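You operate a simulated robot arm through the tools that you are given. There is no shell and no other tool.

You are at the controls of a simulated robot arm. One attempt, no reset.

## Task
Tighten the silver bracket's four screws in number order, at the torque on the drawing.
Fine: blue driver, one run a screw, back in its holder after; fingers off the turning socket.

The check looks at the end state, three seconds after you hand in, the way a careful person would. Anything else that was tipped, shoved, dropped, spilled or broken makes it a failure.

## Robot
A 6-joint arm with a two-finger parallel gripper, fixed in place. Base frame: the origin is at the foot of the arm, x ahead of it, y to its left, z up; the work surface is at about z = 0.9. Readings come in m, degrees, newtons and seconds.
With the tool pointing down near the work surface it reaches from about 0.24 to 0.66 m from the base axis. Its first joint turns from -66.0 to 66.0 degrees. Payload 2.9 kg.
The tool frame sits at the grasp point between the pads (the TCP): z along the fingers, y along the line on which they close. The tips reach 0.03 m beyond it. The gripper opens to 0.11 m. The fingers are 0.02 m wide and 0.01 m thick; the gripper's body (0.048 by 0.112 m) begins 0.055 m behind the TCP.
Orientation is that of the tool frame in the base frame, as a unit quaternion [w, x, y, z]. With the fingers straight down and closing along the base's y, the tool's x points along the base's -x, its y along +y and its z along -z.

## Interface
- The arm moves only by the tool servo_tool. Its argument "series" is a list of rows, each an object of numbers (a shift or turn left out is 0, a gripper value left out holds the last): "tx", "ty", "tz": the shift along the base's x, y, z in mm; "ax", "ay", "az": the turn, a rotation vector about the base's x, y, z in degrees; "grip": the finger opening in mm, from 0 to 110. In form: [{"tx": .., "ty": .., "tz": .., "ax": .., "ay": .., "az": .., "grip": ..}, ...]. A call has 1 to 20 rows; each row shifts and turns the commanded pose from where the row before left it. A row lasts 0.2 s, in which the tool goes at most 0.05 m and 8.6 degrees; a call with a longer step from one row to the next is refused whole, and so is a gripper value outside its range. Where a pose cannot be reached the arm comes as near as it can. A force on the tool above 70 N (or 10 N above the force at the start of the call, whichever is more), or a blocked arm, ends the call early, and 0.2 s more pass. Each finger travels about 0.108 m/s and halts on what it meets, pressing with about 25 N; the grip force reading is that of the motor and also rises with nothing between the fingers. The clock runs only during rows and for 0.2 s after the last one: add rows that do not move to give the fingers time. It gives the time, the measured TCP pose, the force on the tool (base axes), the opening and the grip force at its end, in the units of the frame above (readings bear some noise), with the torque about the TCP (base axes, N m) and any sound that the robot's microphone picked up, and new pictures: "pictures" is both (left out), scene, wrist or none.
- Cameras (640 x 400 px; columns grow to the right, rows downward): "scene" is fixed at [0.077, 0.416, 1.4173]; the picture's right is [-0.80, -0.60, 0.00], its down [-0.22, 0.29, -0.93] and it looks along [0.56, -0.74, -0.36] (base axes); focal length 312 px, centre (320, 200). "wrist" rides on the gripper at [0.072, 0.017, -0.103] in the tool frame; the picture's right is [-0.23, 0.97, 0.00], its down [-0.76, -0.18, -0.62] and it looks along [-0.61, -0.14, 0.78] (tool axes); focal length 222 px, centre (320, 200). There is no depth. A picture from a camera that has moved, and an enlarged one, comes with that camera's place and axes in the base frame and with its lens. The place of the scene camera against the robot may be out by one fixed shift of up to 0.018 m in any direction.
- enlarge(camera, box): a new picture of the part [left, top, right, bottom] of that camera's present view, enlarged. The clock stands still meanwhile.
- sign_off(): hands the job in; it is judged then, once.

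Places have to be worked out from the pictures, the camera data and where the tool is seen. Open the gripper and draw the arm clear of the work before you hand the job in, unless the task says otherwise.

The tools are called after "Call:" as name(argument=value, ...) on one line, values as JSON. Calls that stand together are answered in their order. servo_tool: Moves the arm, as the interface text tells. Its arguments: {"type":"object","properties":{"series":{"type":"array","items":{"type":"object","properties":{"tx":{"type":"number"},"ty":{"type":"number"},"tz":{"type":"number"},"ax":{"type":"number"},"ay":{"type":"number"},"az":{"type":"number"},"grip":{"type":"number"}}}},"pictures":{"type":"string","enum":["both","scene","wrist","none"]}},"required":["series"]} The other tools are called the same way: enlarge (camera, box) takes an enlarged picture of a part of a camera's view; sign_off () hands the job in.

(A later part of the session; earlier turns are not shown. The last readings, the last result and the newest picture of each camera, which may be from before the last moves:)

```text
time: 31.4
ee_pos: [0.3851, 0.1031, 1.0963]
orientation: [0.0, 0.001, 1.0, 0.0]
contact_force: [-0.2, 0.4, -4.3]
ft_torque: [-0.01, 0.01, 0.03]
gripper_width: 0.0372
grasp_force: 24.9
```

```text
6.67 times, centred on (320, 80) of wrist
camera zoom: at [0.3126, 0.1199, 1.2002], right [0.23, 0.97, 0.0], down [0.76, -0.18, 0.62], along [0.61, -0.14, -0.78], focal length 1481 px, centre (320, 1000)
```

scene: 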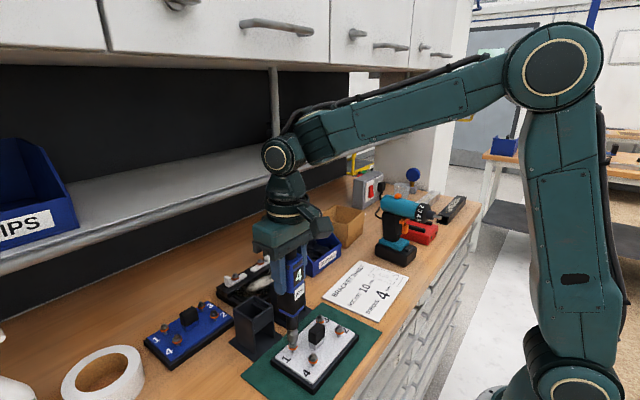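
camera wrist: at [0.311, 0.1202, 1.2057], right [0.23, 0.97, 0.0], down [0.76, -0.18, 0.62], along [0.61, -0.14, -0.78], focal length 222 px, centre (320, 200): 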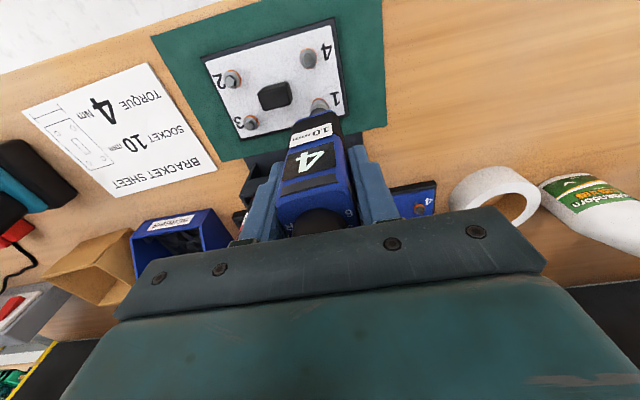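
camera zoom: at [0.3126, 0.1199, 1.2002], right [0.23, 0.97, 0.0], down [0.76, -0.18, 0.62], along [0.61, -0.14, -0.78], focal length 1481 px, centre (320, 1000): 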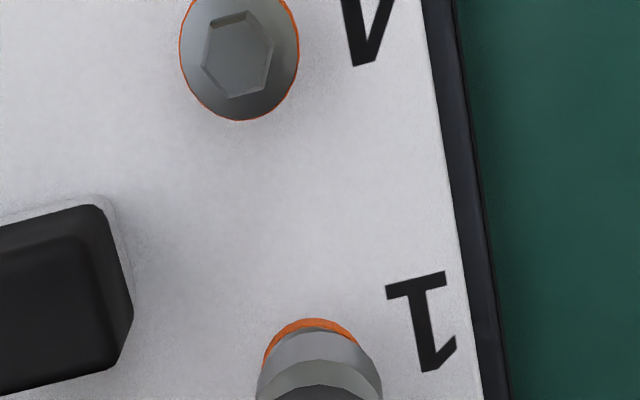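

It is 5 mm lower with no contact force yet, and the arm drifted again by about 1.3 mm (screw toward −y and −x). I'll correct laterally before continuing.

Call:
servo_tool(series=[{"tx": -0.8, "ty": -0.9}, {}, {}], pictures="none")

Call:
enlarge(camera="scene", box=[270, 310, 320, 370])

Call:
enlarge(camera="wrist", box=[290, 50, 350, 110])

```text
time: 32.2
ee_pos: [0.3848, 0.1013, 1.0971]
orientation: [0.0, 0.001, 1.0, 0.0]
contact_force: [0.5, -0.9, -4.2]
ft_torque: [-0.02, 0.04, -0.02]
gripper_width: 0.0371
grasp_force: 25.3
```

```text
6.67 times, centred on (295, 340) of scene
camera zoom: at [0.077, 0.4161, 1.4173], right [-0.8, -0.6, 0.0], down [-0.22, 0.29, -0.93], along [0.56, -0.74, -0.36], focal length 2081 px, centre (487, -733)
```

zoom: 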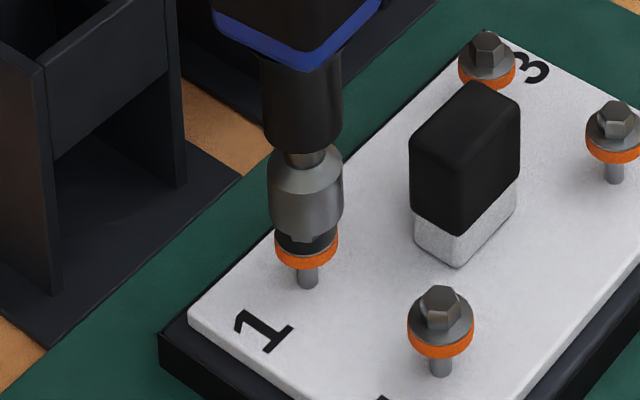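

```text
6.67 times, centred on (320, 80) of wrist
camera zoom: at [0.3118, 0.1186, 1.2007], right [0.23, 0.97, 0.0], down [0.76, -0.18, 0.62], along [0.61, -0.14, -0.78], focal length 1481 px, centre (320, 1000)
```

zoom: 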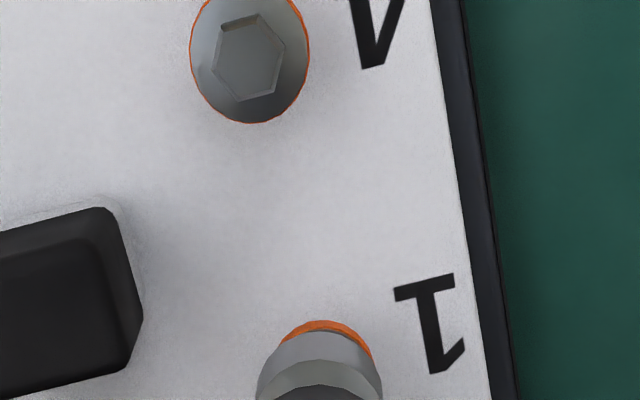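

Within about 1 mm now. I'll make a tiny correction together with another 2 mm down.

Call:
servo_tool(series=[{"tx": -0.4, "ty": 0.5, "tz": -1}, {"tz": -1}, {}, {}], pictures="none")

Call:
enlarge(camera="scene", box=[270, 310, 320, 370])

Call:
enlarge(camera="wrist", box=[290, 50, 350, 110])

```text
time: 33.2
ee_pos: [0.3836, 0.1027, 1.0954]
orientation: [0.001, 0.0, 1.0, -0.001]
contact_force: [-0.1, 0.5, -4.8]
ft_torque: [0.01, 0.03, -0.01]
gripper_width: 0.0375
grasp_force: 25.0
```

```text
6.67 times, centred on (295, 340) of scene
camera zoom: at [0.077, 0.4161, 1.4173], right [-0.8, -0.6, 0.0], down [-0.22, 0.29, -0.93], along [0.56, -0.74, -0.36], focal length 2081 px, centre (487, -733)
```

zoom: 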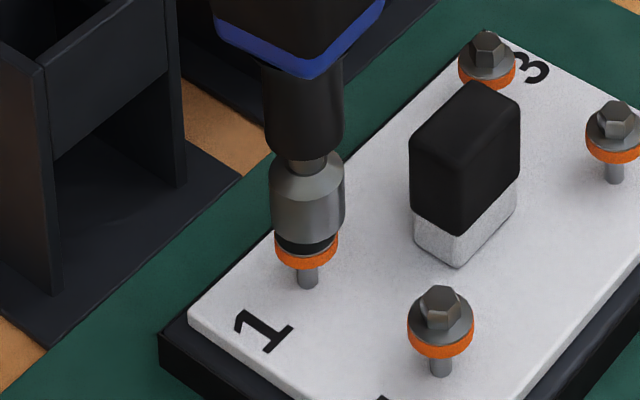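

```text
6.67 times, centred on (320, 80) of wrist
camera zoom: at [0.3111, 0.1188, 1.1989], right [0.23, 0.97, 0.0], down [0.76, -0.18, 0.62], along [0.61, -0.14, -0.78], focal length 1481 px, centre (320, 1000)
```

zoom: 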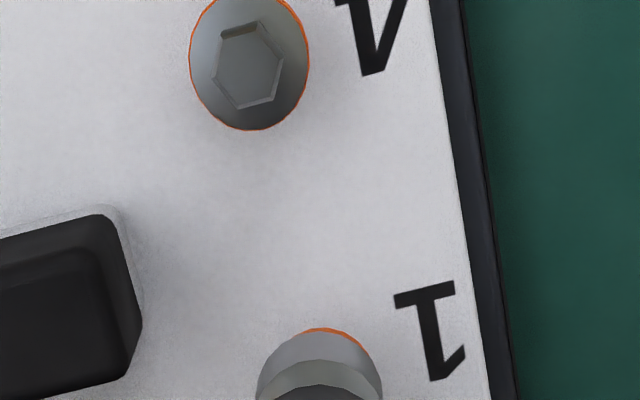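

Still no contact, and the socket is now over the hex with roughly 1 mm of offset. I'll nudge and continue down 3 mm in 1 mm steps.

Call:
servo_tool(series=[{"tx": 0.4, "ty": 0.4, "tz": -1}, {"tz": -1}, {"tz": -1}, {}], pictures="none")

Call:
enlarge(camera="scene", box=[270, 310, 320, 370])

Call:
enlarge(camera="wrist", box=[290, 50, 350, 110])

```text
time: 34.2
ee_pos: [0.3841, 0.1008, 1.0917]
orientation: [0.0, 0.001, 1.0, 0.0]
contact_force: [0.5, -0.4, -4.8]
ft_torque: [-0.02, 0.03, -0.02]
gripper_width: 0.0374
grasp_force: 24.9
```

```text
6.67 times, centred on (295, 340) of scene
camera zoom: at [0.077, 0.4161, 1.4173], right [-0.8, -0.6, 0.0], down [-0.22, 0.29, -0.93], along [0.56, -0.74, -0.36], focal length 2081 px, centre (487, -733)
```

zoom: 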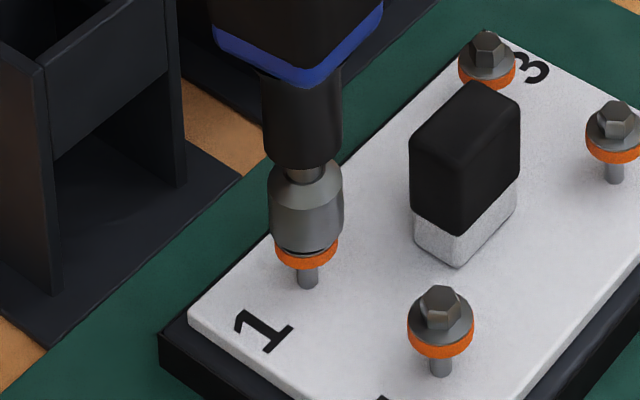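

```text
6.67 times, centred on (320, 80) of wrist
camera zoom: at [0.3118, 0.1189, 1.1956], right [0.23, 0.97, 0.0], down [0.76, -0.18, 0.62], along [0.61, -0.14, -0.78], focal length 1481 px, centre (320, 1000)
```

zoom: 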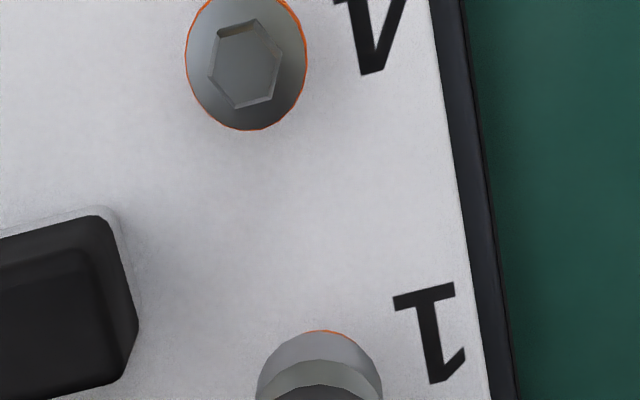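

The socket is seated around the hex, just above the flange, and well centred. From here I'll press in single small steps, reading force and sound each time, so I can follow the screw down once it runs.

Call:
servo_tool(series=[{"tx": 0.1, "ty": 0.3, "tz": -1.2}], pictures="none")

Call:
enlarge(camera="scene", box=[270, 310, 320, 370])

```text
time: 34.6
ee_pos: [0.3849, 0.1029, 1.0912]
orientation: [0.001, 0.0, 1.0, 0.0]
contact_force: [0.4, -2.4, 0.8]
ft_torque: [-0.25, 0.12, 0.01]
gripper_width: 0.0374
grasp_force: 25.1
```

```text
6.67 times, centred on (295, 340) of scene
camera zoom: at [0.077, 0.416, 1.4173], right [-0.8, -0.6, 0.0], down [-0.22, 0.29, -0.93], along [0.56, -0.74, -0.36], focal length 2081 px, centre (487, -733)
```

zoom: 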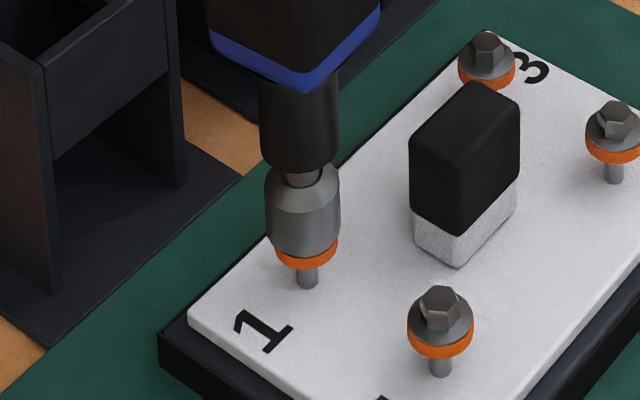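

Contact has begun at about 5.5 N push with a small side load. I'll press slightly further.

Call:
servo_tool(series=[{"ty": -0.4, "tz": -0.8}], pictures="none")

Call:
enlarge(camera="scene", box=[270, 310, 320, 370])

```text
time: 35.0
ee_pos: [0.3833, 0.1018, 1.0903]
orientation: [0.001, 0.0, 1.0, 0.0]
contact_force: [-0.3, 3.1, 1.1]
ft_torque: [0.36, 0.03, 0.0]
gripper_width: 0.0372
grasp_force: 25.0
```

```text
6.67 times, centred on (295, 340) of scene
camera zoom: at [0.077, 0.4161, 1.4172], right [-0.8, -0.6, 0.0], down [-0.22, 0.29, -0.93], along [0.56, -0.74, -0.36], focal length 2081 px, centre (487, -733)
```

zoom: 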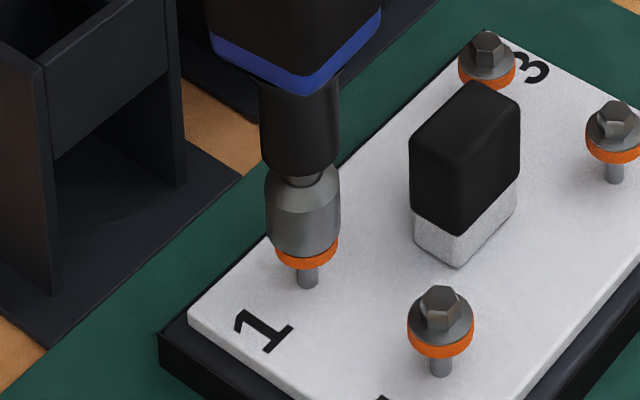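

The nose is compressing into the driver, which suggests a push-to-start with a soft spring. I'll press on in small steps.

Call:
servo_tool(series=[{"tz": -1.0}], pictures="none")

Call:
enlarge(camera="scene", box=[270, 310, 320, 370])

```text
time: 35.4
ee_pos: [0.3844, 0.1015, 1.0888]
orientation: [0.001, 0.0, 1.0, 0.0]
contact_force: [1.1, 2.3, 1.5]
ft_torque: [0.39, -0.09, 0.01]
gripper_width: 0.0371
grasp_force: 25.0
```

```text
6.67 times, centred on (295, 340) of scene
camera zoom: at [0.077, 0.4161, 1.4172], right [-0.8, -0.6, 0.0], down [-0.22, 0.29, -0.93], along [0.56, -0.74, -0.36], focal length 2081 px, centre (487, -733)
```

zoom: 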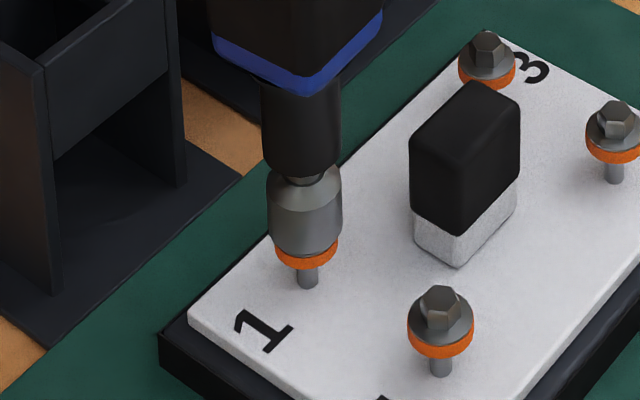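

Still a soft spring at about 6 N. I'll continue pressing.

Call:
servo_tool(series=[{"tz": -1.0}], pictures="none")

Call:
enlarge(camera="scene", box=[270, 300, 320, 360])

```text
time: 35.8
ee_pos: [0.3835, 0.1013, 1.0856]
orientation: [0.0, 0.001, 1.0, -0.001]
contact_force: [-0.9, -1.5, 0.9]
ft_torque: [-0.18, 0.07, 0.03]
gripper_width: 0.0372
grasp_force: 24.9
```

```text
6.67 times, centred on (295, 330) of scene
camera zoom: at [0.077, 0.416, 1.4173], right [-0.8, -0.6, 0.0], down [-0.22, 0.29, -0.93], along [0.56, -0.74, -0.36], focal length 2081 px, centre (487, -667)
```

zoom: 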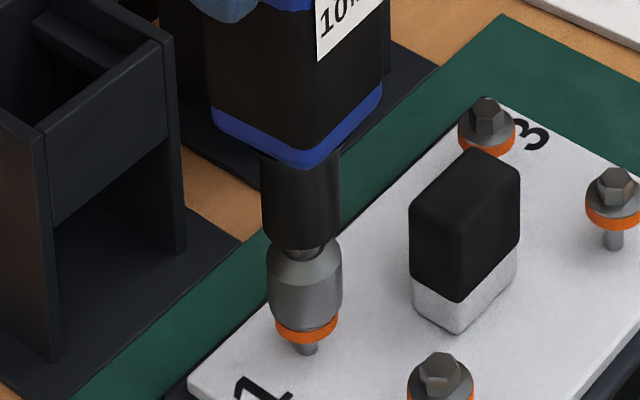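

The screw flange looks about 2 mm lower, so it may have started turning down. I'll follow it down without lifting and keep the nose pressed.

Call:
servo_tool(series=[{"tz": -1.5}], pictures="none")

Call:
enlarge(camera="scene", box=[270, 300, 320, 360])

```text
time: 36.2
ee_pos: [0.3849, 0.1009, 1.0855]
orientation: [0.0, 0.0, 1.0, 0.0]
contact_force: [-1.4, -1.8, 1.0]
ft_torque: [-0.22, 0.24, 0.01]
gripper_width: 0.0372
grasp_force: 25.8
```

```text
6.67 times, centred on (295, 330) of scene
camera zoom: at [0.0769, 0.416, 1.4173], right [-0.8, -0.6, 0.0], down [-0.22, 0.29, -0.93], along [0.56, -0.74, -0.36], focal length 2081 px, centre (487, -667)
```

zoom: 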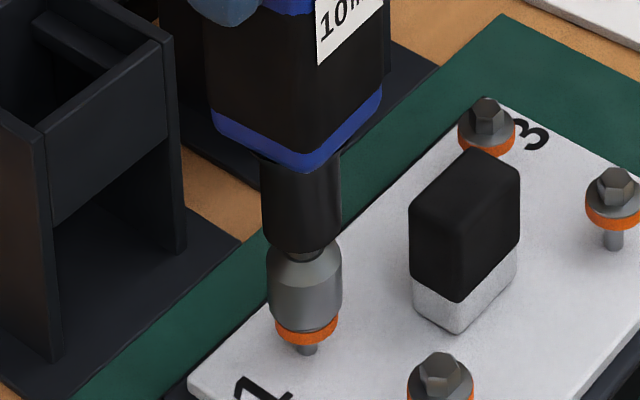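

Let me look closely at the screw and the nose gap before the next push.

Call:
enlarge(camera="scene", box=[285, 330, 305, 355])

Call:
enlarge(camera="wrist", box=[250, 40, 390, 230])

```text
16.00 times, centred on (295, 342) of scene
camera zoom: at [0.0769, 0.416, 1.4173], right [-0.8, -0.6, 0.0], down [-0.22, 0.29, -0.93], along [0.56, -0.74, -0.36], focal length 4994 px, centre (720, -2080)
```

zoom: 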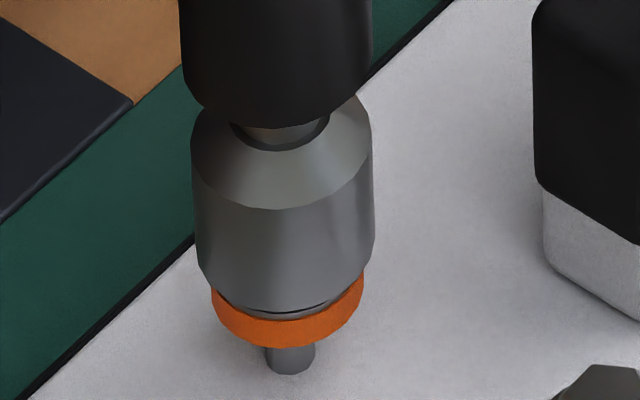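

```text
2.11 times, centred on (320, 135) of wrist
camera zoom: at [0.3122, 0.1192, 1.1897], right [0.23, 0.97, 0.0], down [0.76, -0.18, 0.62], along [0.61, -0.14, -0.78], focal length 468 px, centre (320, 337)
```

zoom: 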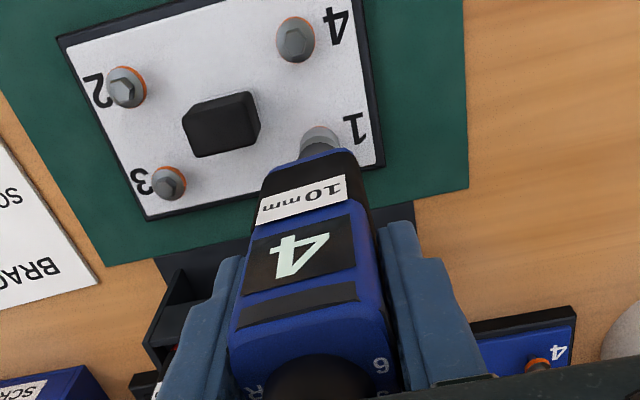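

The screw has gone down about 2.4 mm and the nose spring still has travel. I'll keep pressing, checking after each step.

Call:
servo_tool(series=[{"tz": -1.0}], pictures="none")

Call:
enlarge(camera="scene", box=[285, 330, 305, 355])

```text
time: 36.6
ee_pos: [0.3844, 0.1023, 1.0841]
orientation: [0.001, 0.0, 1.0, 0.0]
contact_force: [-1.1, -1.1, 2.4]
ft_torque: [-0.09, 0.22, 0.01]
gripper_width: 0.0372
grasp_force: 24.9
```

```text
16.00 times, centred on (295, 342) of scene
camera zoom: at [0.0769, 0.416, 1.4173], right [-0.8, -0.6, 0.0], down [-0.22, 0.29, -0.93], along [0.56, -0.74, -0.36], focal length 4994 px, centre (720, -2080)
```

zoom: 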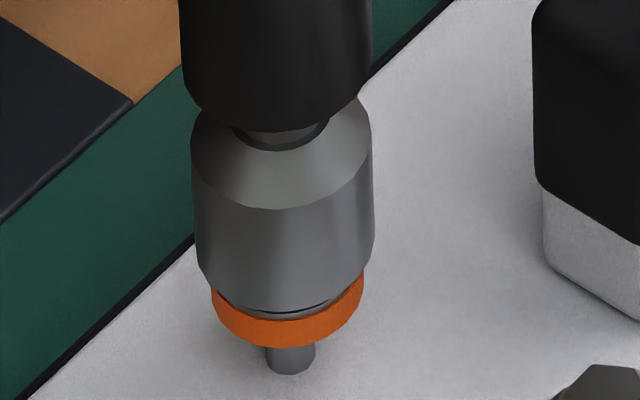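

The screw isn't moving at this pressure, so the nose probably needs more compression. I'll press in a steadier sequence so the arm's small wander doesn't release it, following the screw down.

Call:
servo_tool(series=[{"tz": -1.0}, {"tz": -1.0}], pictures="none")

Call:
enlarge(camera="scene", box=[285, 330, 305, 355])

```text
time: 37.2
ee_pos: [0.3843, 0.1024, 1.0826]
orientation: [0.001, 0.0, 1.0, 0.0]
contact_force: [2.3, -1.6, 0.8]
ft_torque: [-0.21, -0.2, 0.04]
gripper_width: 0.0371
grasp_force: 25.2
```

```text
16.00 times, centred on (295, 342) of scene
camera zoom: at [0.077, 0.416, 1.4173], right [-0.8, -0.6, 0.0], down [-0.22, 0.29, -0.93], along [0.56, -0.74, -0.36], focal length 4994 px, centre (720, -2080)
```

zoom: 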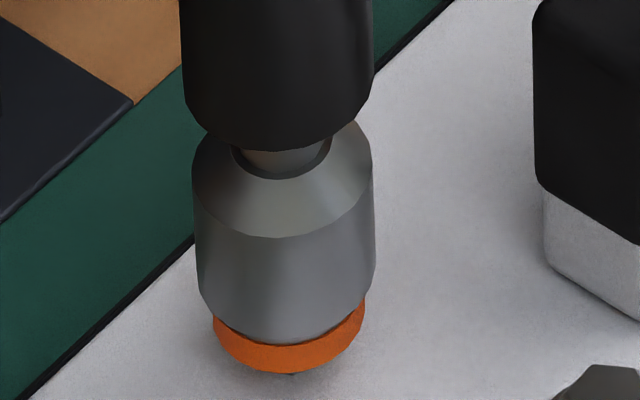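

The screw followed down another ~4 mm and the flange is nearly at the plate. I'll keep pressing steadily to finish the run and listen for the clutch.

Call:
servo_tool(series=[{"tz": -1.2}, {"tz": -1.2}, {"tz": -0.8}], pictures="none")

Call:
enlarge(camera="scene", box=[285, 330, 305, 355])

Call:
enlarge(camera="wrist", box=[250, 40, 390, 230])

```text
time: 38.0
ee_pos: [0.3826, 0.1039, 1.0802]
orientation: [0.0, 0.0, 1.0, 0.0]
contact_force: [-0.1, -2.5, 1.0]
ft_torque: [-0.31, 0.08, 0.0]
gripper_width: 0.0368
grasp_force: 25.3
```

```text
16.00 times, centred on (295, 342) of scene
camera zoom: at [0.077, 0.416, 1.4173], right [-0.8, -0.6, 0.0], down [-0.22, 0.29, -0.93], along [0.56, -0.74, -0.36], focal length 4994 px, centre (720, -2080)
```

zoom: 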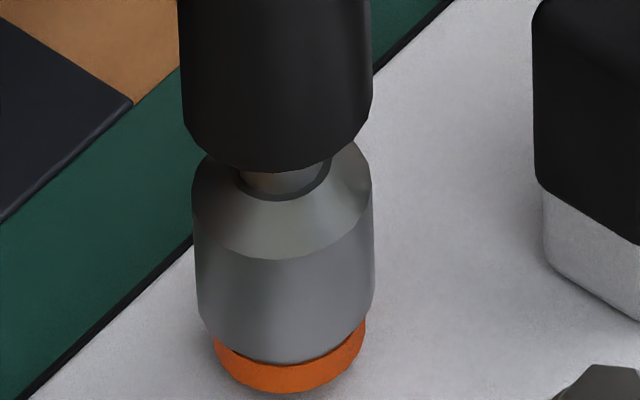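

```text
2.11 times, centred on (320, 135) of wrist
camera zoom: at [0.3117, 0.1199, 1.1838], right [0.23, 0.97, 0.0], down [0.76, -0.18, 0.62], along [0.61, -0.14, -0.78], focal length 468 px, centre (320, 337)
```

zoom: 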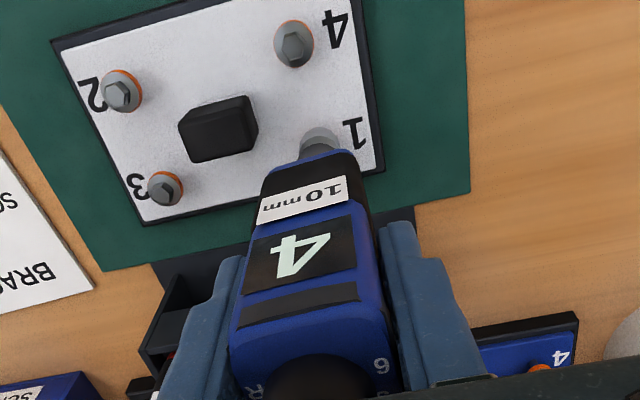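

The flange is down by another ~3 mm, close to seated. I'll keep pressing.

Call:
servo_tool(series=[{"tz": -1.0}, {"tz": -1.0}, {"tz": -1.0}], pictures="none")

Call:
enlarge(camera="scene", box=[285, 335, 305, 360])

```text
time: 38.8
ee_pos: [0.3837, 0.103, 1.0752]
orientation: [0.001, 0.0, 1.0, 0.0]
contact_force: [-1.4, 2.3, 0.2]
ft_torque: [0.26, 0.09, 0.02]
gripper_width: 0.0367
grasp_force: 24.9
```

```text
16.00 times, centred on (295, 348) of scene
camera zoom: at [0.077, 0.4161, 1.4173], right [-0.8, -0.6, 0.0], down [-0.22, 0.29, -0.93], along [0.56, -0.74, -0.36], focal length 4994 px, centre (720, -2160)
```

zoom: 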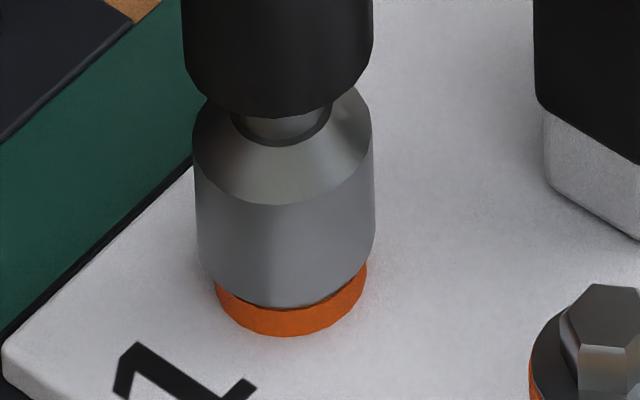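

The flange is now basically at the plate. I'll continue with gentle pressure until it seats and the clutch acts.

Call:
servo_tool(series=[{"tz": -1.0}, {"tz": -1.0}], pictures="none")

Call:
enlarge(camera="scene", box=[285, 335, 305, 360])

```text
time: 39.4
ee_pos: [0.385, 0.1013, 1.0757]
orientation: [0.0, 0.0, 1.0, 0.0]
contact_force: [0.0, 2.6, 1.1]
ft_torque: [0.28, 0.01, 0.0]
gripper_width: 0.0368
grasp_force: 25.6
```

```text
16.00 times, centred on (295, 348) of scene
camera zoom: at [0.077, 0.4161, 1.4172], right [-0.8, -0.6, 0.0], down [-0.22, 0.29, -0.93], along [0.56, -0.74, -0.36], focal length 4994 px, centre (720, -2160)
```

zoom: 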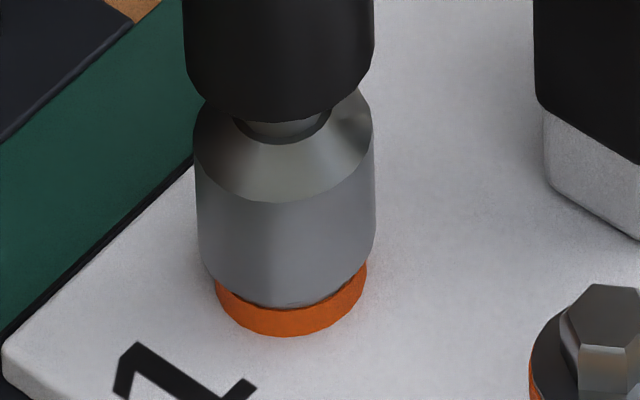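

The flange has stopped moving and the nose is now compressing. I'll press further in small steps and listen.

Call:
servo_tool(series=[{"tz": -1.0}, {"tz": -1.0}], pictures="none")

Call:
enlarge(camera="scene", box=[285, 335, 305, 360])

```text
time: 40.0
ee_pos: [0.3832, 0.1019, 1.0727]
orientation: [0.001, 0.001, 1.0, 0.0]
contact_force: [0.3, -0.4, 2.2]
ft_torque: [-0.06, -0.02, 0.03]
gripper_width: 0.0367
grasp_force: 24.8
```

```text
16.00 times, centred on (295, 348) of scene
camera zoom: at [0.077, 0.416, 1.4173], right [-0.8, -0.6, 0.0], down [-0.22, 0.29, -0.93], along [0.56, -0.74, -0.36], focal length 4994 px, centre (720, -2160)
```

zoom: 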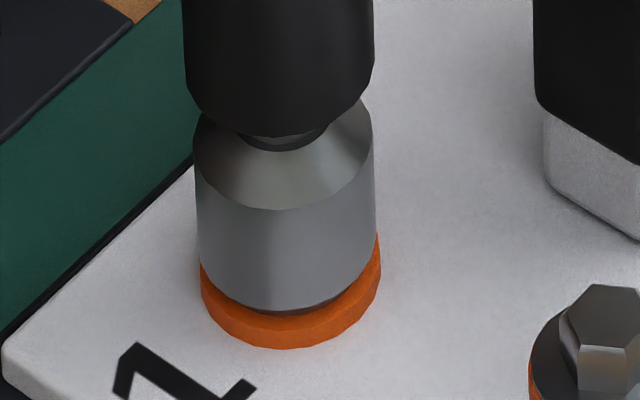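

The orange washer under the head has started to bulge, so the screw is being tightened. I'll hold pressure, nudging slightly, to let the run finish.

Call:
servo_tool(series=[{"tz": -0.8}, {}], pictures="none")

Call:
enlarge(camera="scene", box=[285, 335, 305, 360])

Call:
enlarge(camera="wrist", box=[250, 40, 390, 230])

```text
time: 40.6
ee_pos: [0.3841, 0.1013, 1.0731]
orientation: [0.001, 0.002, 1.0, 0.0]
contact_force: [-0.2, -0.6, 2.2]
ft_torque: [-0.08, -0.09, -0.02]
gripper_width: 0.0364
grasp_force: 24.6
```

```text
16.00 times, centred on (295, 348) of scene
camera zoom: at [0.077, 0.416, 1.4173], right [-0.8, -0.6, 0.0], down [-0.22, 0.29, -0.93], along [0.56, -0.74, -0.36], focal length 4994 px, centre (720, -2160)
```

zoom: 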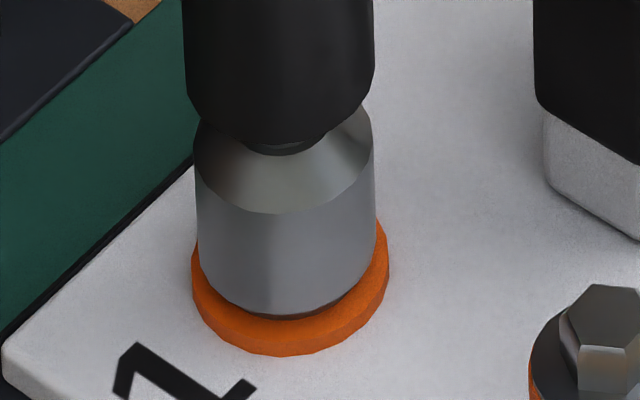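

```text
2.11 times, centred on (320, 135) of wrist
camera zoom: at [0.3117, 0.1194, 1.1758], right [0.23, 0.97, 0.0], down [0.76, -0.18, 0.62], along [0.61, -0.14, -0.78], focal length 468 px, centre (320, 337)
```

zoom: 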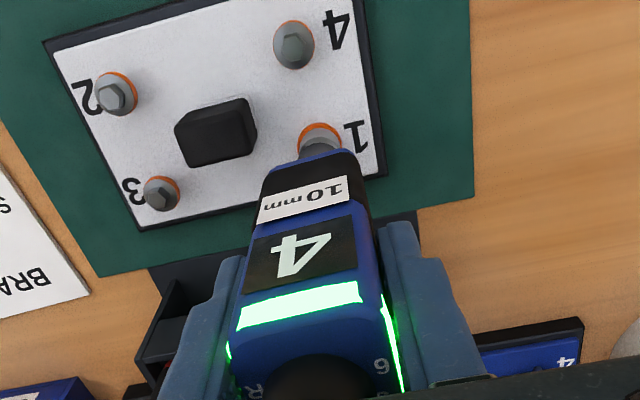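

The driver's band has lit green, so screw 1's run is complete. I'll lift straight off now without re-pressing.

Call:
servo_tool(series=[{"tz": 4}, {"tz": 8}, {"tz": 12}, {"tz": 16}, {"tz": 10}, {}])

Call:
enlarge(camera="scene", box=[260, 280, 360, 390])

Call:
enlarge(camera="wrist", box=[210, 20, 390, 230])

```text
time: 42.0
ee_pos: [0.3839, 0.1035, 1.1206]
orientation: [0.0, 0.001, 1.0, 0.0]
contact_force: [-0.9, 0.2, -4.2]
ft_torque: [-0.01, 0.02, -0.01]
gripper_width: 0.0366
grasp_force: 25.1
camera wrist: at [0.3122, 0.12, 1.2252], right [0.23, 0.97, 0.0], down [0.76, -0.18, 0.62], along [0.61, -0.14, -0.78], focal length 222 px, centre (320, 200)
```

scene: 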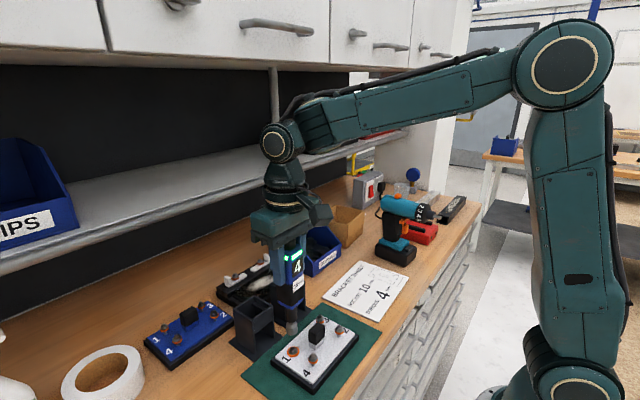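
wrist: 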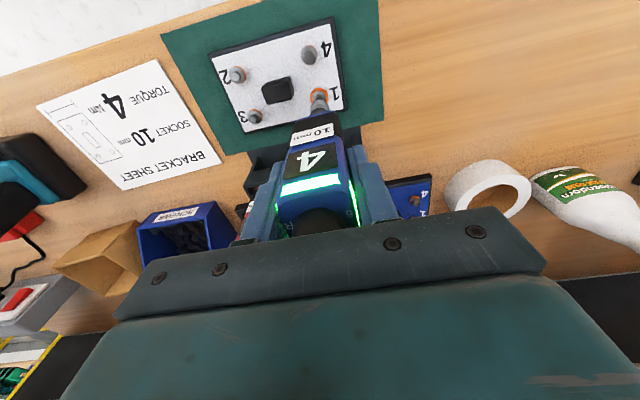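

```text
3.64 times, centred on (310, 335) of scene
camera zoom: at [0.077, 0.4161, 1.4173], right [-0.8, -0.6, 0.0], down [-0.22, 0.29, -0.93], along [0.56, -0.74, -0.36], focal length 1135 px, centre (356, -291)
```

zoom: 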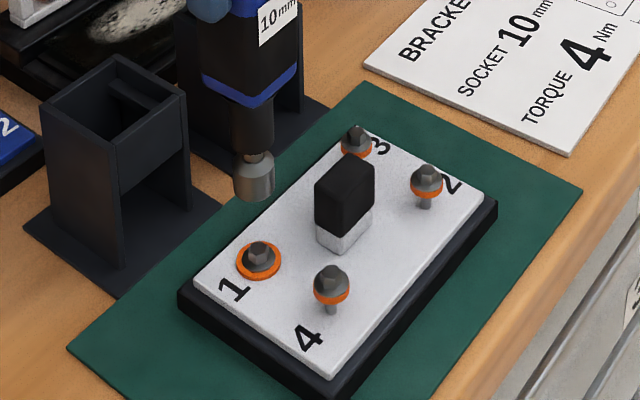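

```text
1.90 times, centred on (300, 125) of wrist
camera zoom: at [0.3122, 0.12, 1.2252], right [0.23, 0.97, 0.0], down [0.76, -0.18, 0.62], along [0.61, -0.14, -0.78], focal length 423 px, centre (358, 343)
```

zoom: 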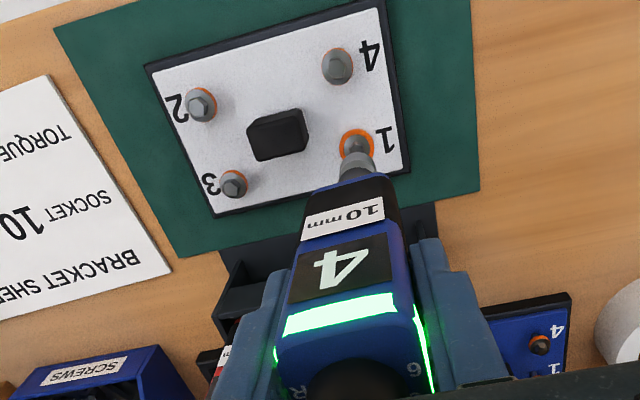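

Screw 1 is down flat with its washer squeezed, and the band is green. I'll rise a little more to clear the centre block and move over to screw 2 at about (0.337, 0.018).

Call:
servo_tool(series=[{"tz": 25}, {"tx": -10, "ty": -18}, {"tx": -12, "ty": -22}, {"tx": -12, "ty": -22}, {"tx": -12.5, "ty": -22.5}, {}, {}])

Call:
enlarge(camera="wrist", box=[260, 20, 380, 120])

Call:
enlarge(camera="scene", box=[270, 240, 370, 380])

```text
time: 43.6
ee_pos: [0.3369, 0.0192, 1.146]
orientation: [0.0, 0.0, 1.0, 0.0]
contact_force: [-0.6, 0.1, -3.6]
ft_torque: [0.0, -0.01, -0.01]
gripper_width: 0.0367
grasp_force: 25.5
camera wrist: at [0.2639, 0.0358, 1.2509], right [0.23, 0.97, 0.0], down [0.76, -0.18, 0.62], along [0.61, -0.14, -0.78], focal length 222 px, centre (320, 200)
```

scene: 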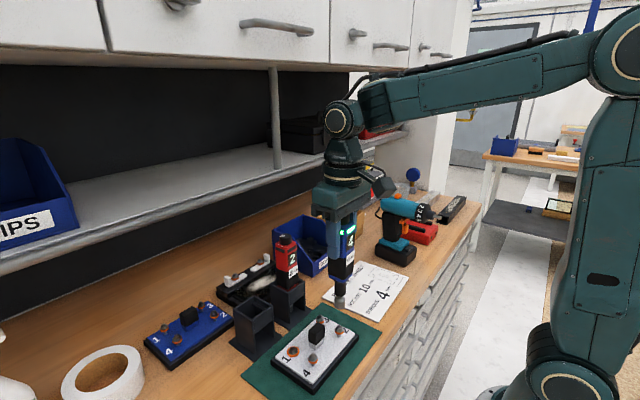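
wrist: 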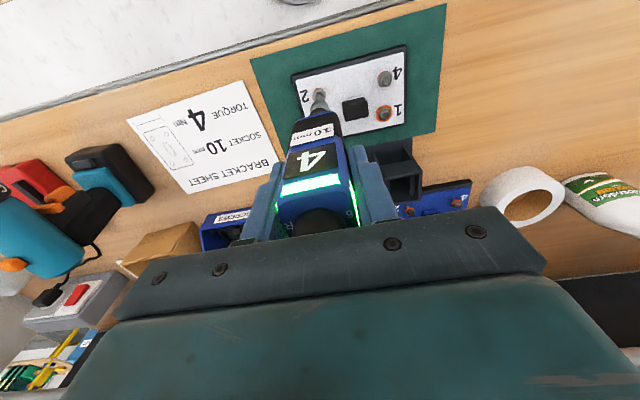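

```text
4.00 times, centred on (320, 70) of wrist
camera zoom: at [0.2639, 0.0358, 1.2509], right [0.23, 0.97, 0.0], down [0.76, -0.18, 0.62], along [0.61, -0.14, -0.78], focal length 888 px, centre (320, 720)
```

zoom: 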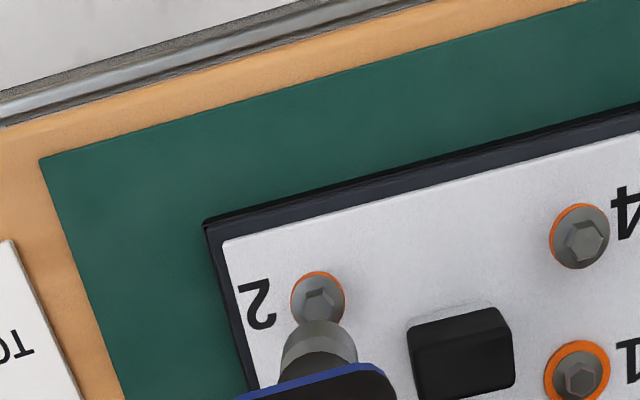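

```text
2.86 times, centred on (320, 310) of scene
camera zoom: at [0.077, 0.416, 1.4173], right [-0.8, -0.6, 0.0], down [-0.22, 0.29, -0.93], along [0.56, -0.74, -0.36], focal length 892 px, centre (320, -114)
```

zoom: 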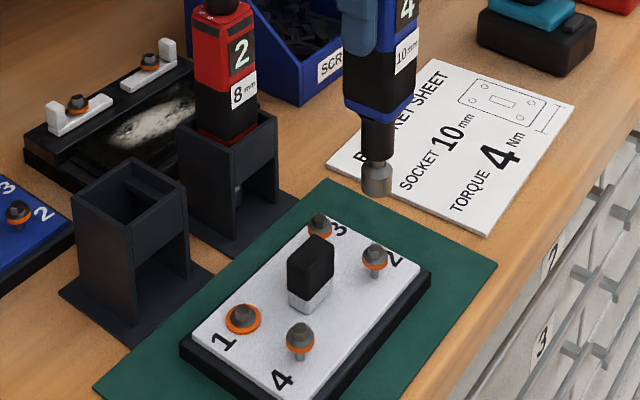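

I'm over screw 2 within about 1 mm. I'll lower to just above its head and re-check alignment.

Call:
servo_tool(series=[{"ty": -0.5, "tz": -15}, {"tz": -15}, {"tz": -10}, {}, {}], pictures="none")

Call:
enlarge(camera="wrist", box=[290, 50, 350, 110])

Call:
enlarge(camera="scene", box=[315, 290, 365, 350])

```text
time: 44.8
ee_pos: [0.3375, 0.0174, 1.1059]
orientation: [0.001, 0.0, 1.0, 0.0]
contact_force: [-0.6, 0.0, -4.1]
ft_torque: [0.01, 0.02, 0.0]
gripper_width: 0.0365
grasp_force: 25.3
```

```text
6.67 times, centred on (320, 80) of wrist
camera zoom: at [0.265, 0.0344, 1.2109], right [0.23, 0.97, 0.0], down [0.76, -0.18, 0.62], along [0.61, -0.14, -0.78], focal length 1481 px, centre (320, 1000)
```

zoom: 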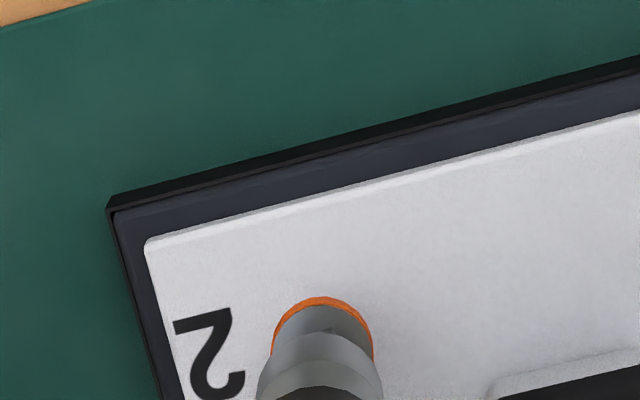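

```text
6.67 times, centred on (340, 320) of scene
camera zoom: at [0.077, 0.416, 1.4173], right [-0.8, -0.6, 0.0], down [-0.22, 0.29, -0.93], along [0.56, -0.74, -0.36], focal length 2081 px, centre (187, -600)
```

zoom: 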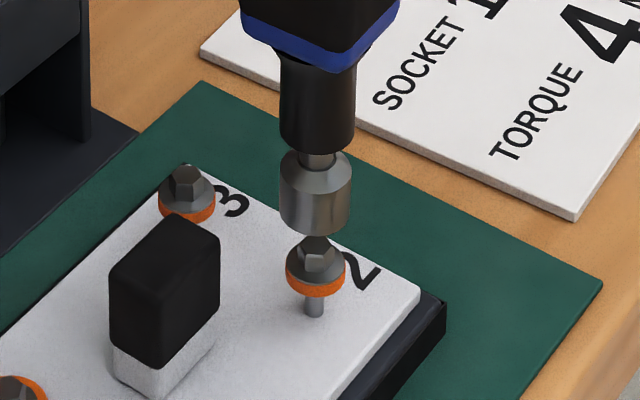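

Nearly aligned, with the screw about 1 mm to −x and 0.5 mm to +y. I'll correct and descend around the hex in small steps.

Call:
servo_tool(series=[{"tx": -0.8, "ty": 0.5, "tz": -1}, {"tz": -2}, {"tz": -2}, {}, {}], pictures="none")

Call:
enlarge(camera="wrist", box=[290, 50, 350, 110])

Call:
enlarge(camera="scene", box=[315, 290, 365, 350])

```text
time: 46.0
ee_pos: [0.3358, 0.0172, 1.1019]
orientation: [-0.001, 0.0, 1.0, 0.0]
contact_force: [-0.2, -0.2, -5.1]
ft_torque: [-0.04, 0.0, 0.0]
gripper_width: 0.0366
grasp_force: 25.0
```

```text
6.67 times, centred on (320, 80) of wrist
camera zoom: at [0.2645, 0.0347, 1.2063], right [0.23, 0.97, 0.0], down [0.76, -0.18, 0.62], along [0.61, -0.14, -0.78], focal length 1481 px, centre (320, 1000)
```

zoom: 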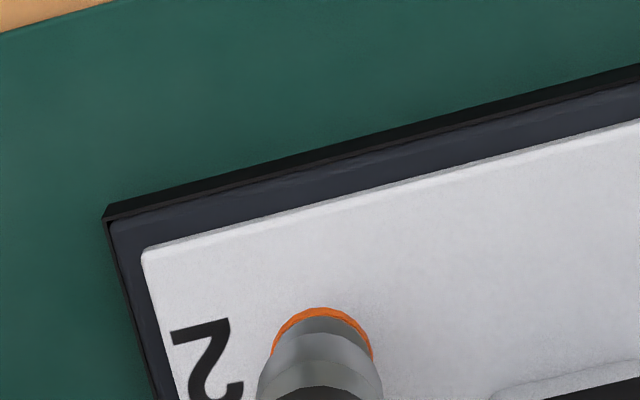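

```text
6.67 times, centred on (340, 320) of scene
camera zoom: at [0.077, 0.416, 1.4173], right [-0.8, -0.6, 0.0], down [-0.22, 0.29, -0.93], along [0.56, -0.74, -0.36], focal length 2081 px, centre (187, -600)
```

zoom: 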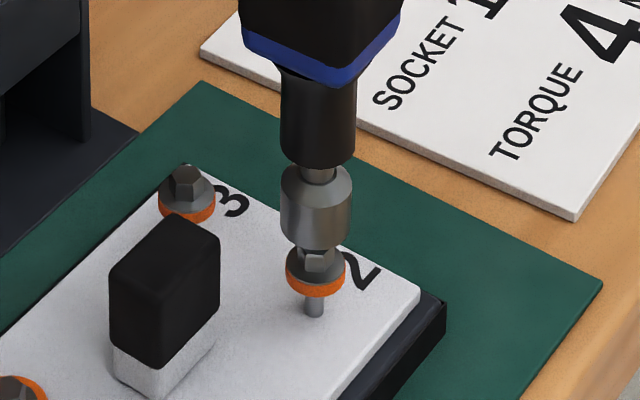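

Aligned within half a mm over screw 2. I'll go on down in 1–2 mm steps.

Call:
servo_tool(series=[{"ty": 0.2, "tz": -2}, {"tz": -2}, {"tz": -2}, {}, {}], pictures="none")

Call:
enlarge(camera="wrist", box=[290, 50, 350, 110])

Call:
enlarge(camera="scene", box=[315, 290, 365, 350])

```text
time: 47.2
ee_pos: [0.3374, 0.0176, 1.0962]
orientation: [0.0, 0.001, 1.0, 0.0]
contact_force: [-0.1, -0.6, -3.5]
ft_torque: [0.0, -0.01, -0.01]
gripper_width: 0.0363
grasp_force: 24.9
```

```text
6.67 times, centred on (320, 80) of wrist
camera zoom: at [0.2643, 0.035, 1.2008], right [0.23, 0.97, 0.0], down [0.76, -0.18, 0.62], along [0.61, -0.14, -0.78], focal length 1481 px, centre (320, 1000)
```

zoom: 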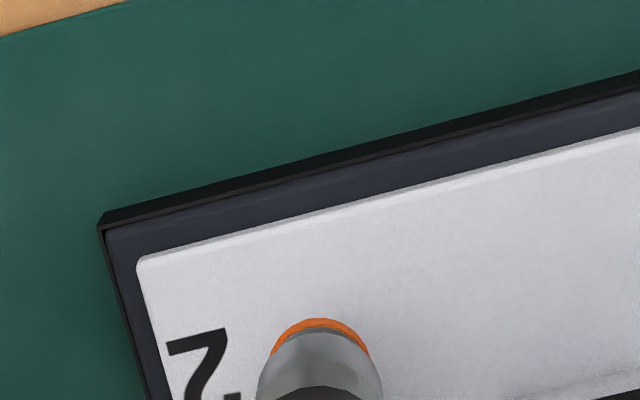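

```text
6.67 times, centred on (340, 320) of scene
camera zoom: at [0.077, 0.416, 1.4173], right [-0.8, -0.6, 0.0], down [-0.22, 0.29, -0.93], along [0.56, -0.74, -0.36], focal length 2081 px, centre (187, -600)
```

zoom: 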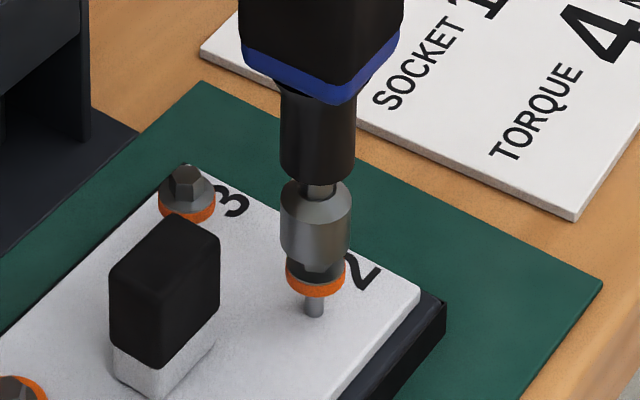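

The socket is centred over the hex at z≈1.095. For screw 1, contact was near 1.0905, seating near 1.077 and green near 1.072. I'll do this as one smooth continuous press so the run isn't interrupted, then hold.

Call:
servo_tool(series=[{"tz": -1.5}, {"tz": -1.5}, {"tz": -1.5}, {"tz": -1.5}, {"tz": -1.5}, {"tz": -1.5}, {"tz": -1.5}, {"tz": -1.5}, {"tz": -1.5}, {"tz": -1.5}, {"tz": -1.5}, {"tz": -1.5}, {"tz": -1}, {"tz": -1}, {"tz": -1}, {"tz": -1}, {"tz": -0.8}, {}, {}])

Call:
enlarge(camera="scene", box=[315, 290, 365, 350])

Call:
enlarge(camera="wrist", box=[250, 40, 390, 230])

```text
time: 51.2
ee_pos: [0.3364, 0.0175, 1.0738]
orientation: [0.0, 0.001, 1.0, 0.001]
contact_force: [0.1, -1.4, 1.7]
ft_torque: [-0.16, -0.05, 0.0]
gripper_width: 0.0362
grasp_force: 25.4
camera wrist: at [0.2639, 0.0348, 1.1772], right [0.23, 0.97, 0.0], down [0.76, -0.18, 0.62], along [0.61, -0.14, -0.78], focal length 222 px, centre (320, 200)
```

scene: 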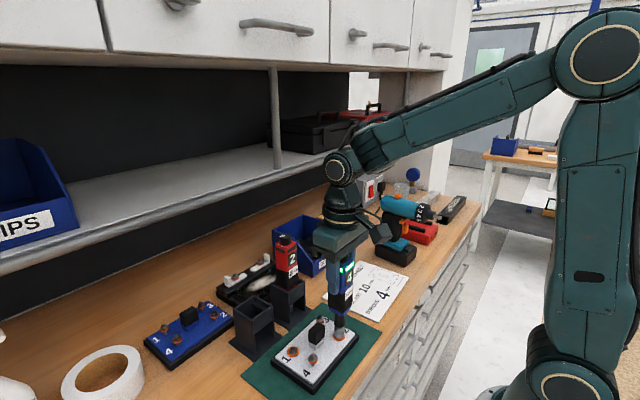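
wrist: 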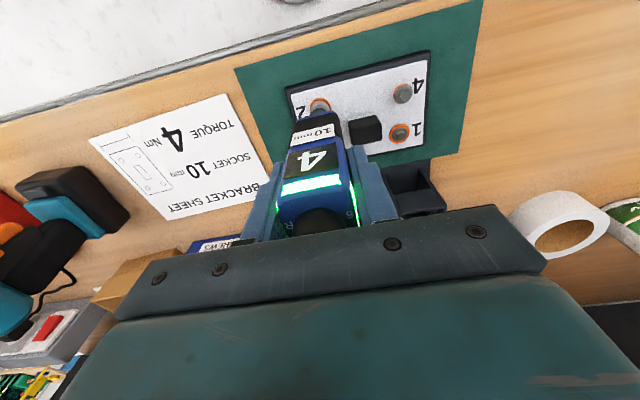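

```text
6.67 times, centred on (340, 320) of scene
camera zoom: at [0.077, 0.416, 1.4173], right [-0.8, -0.6, 0.0], down [-0.22, 0.29, -0.93], along [0.56, -0.74, -0.36], focal length 2081 px, centre (187, -600)
```

zoom: 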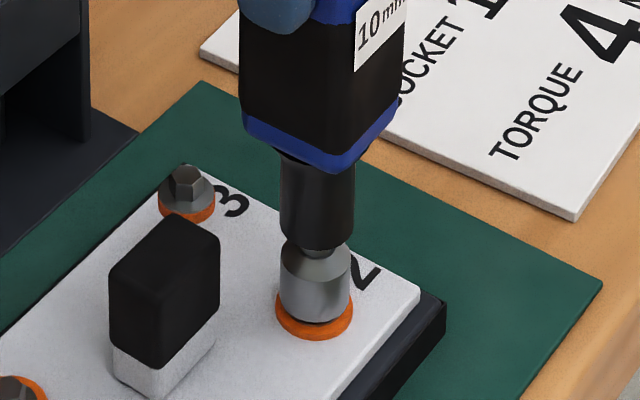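

```text
2.11 times, centred on (320, 135) of wrist
camera zoom: at [0.2639, 0.0348, 1.1772], right [0.23, 0.97, 0.0], down [0.76, -0.18, 0.62], along [0.61, -0.14, -0.78], focal length 468 px, centre (320, 337)
```

zoom: 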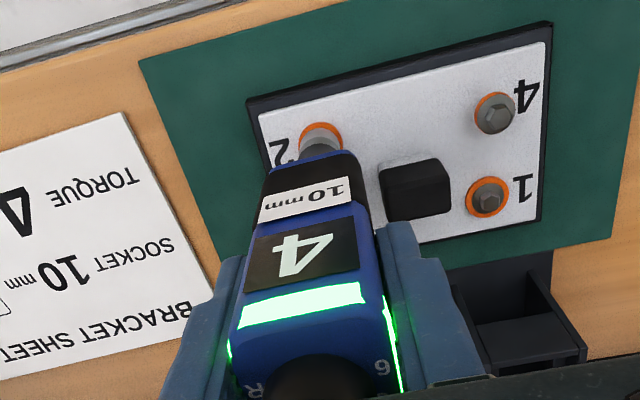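

Screw 2 is down, its washer is squeezed and the band is green. I'll hold one moment more to be sure nothing is still moving, then lift.

Call:
servo_tool(series=[{}], pictures="none")

Call:
enlarge(camera="scene", box=[315, 290, 365, 350])

Call:
enlarge(camera="wrist", box=[250, 40, 430, 190])

```text
time: 51.6
ee_pos: [0.3351, 0.0173, 1.0731]
orientation: [0.0, 0.001, 1.0, 0.0]
contact_force: [-0.2, -2.0, 1.4]
ft_torque: [-0.19, 0.07, -0.01]
gripper_width: 0.0364
grasp_force: 25.5
```

```text
6.67 times, centred on (340, 320) of scene
camera zoom: at [0.077, 0.416, 1.4173], right [-0.8, -0.6, 0.0], down [-0.22, 0.29, -0.93], along [0.56, -0.74, -0.36], focal length 2081 px, centre (187, -600)
```

zoom: 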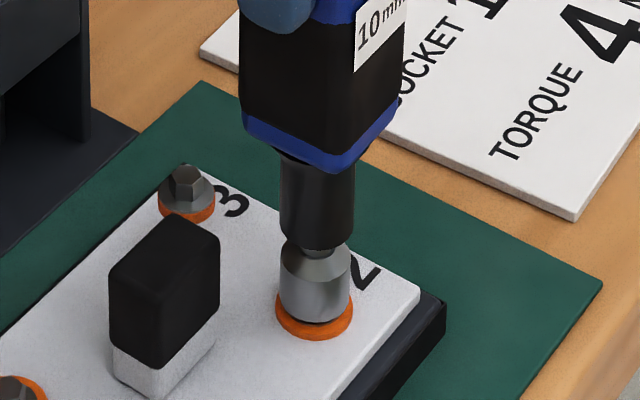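

```text
2.67 times, centred on (340, 115) of wrist
camera zoom: at [0.2638, 0.0349, 1.1773], right [0.23, 0.97, 0.0], down [0.76, -0.18, 0.62], along [0.61, -0.14, -0.78], focal length 592 px, centre (267, 427)
```

zoom: 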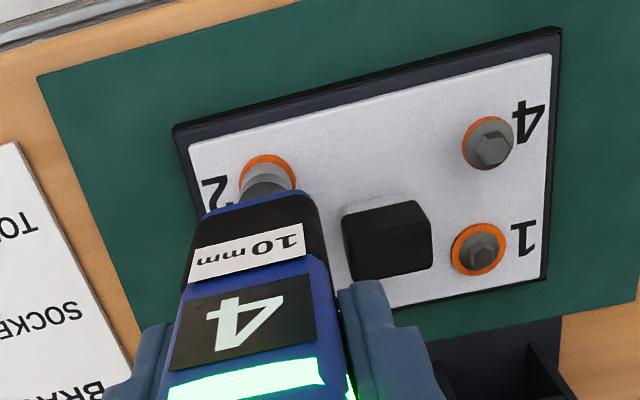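

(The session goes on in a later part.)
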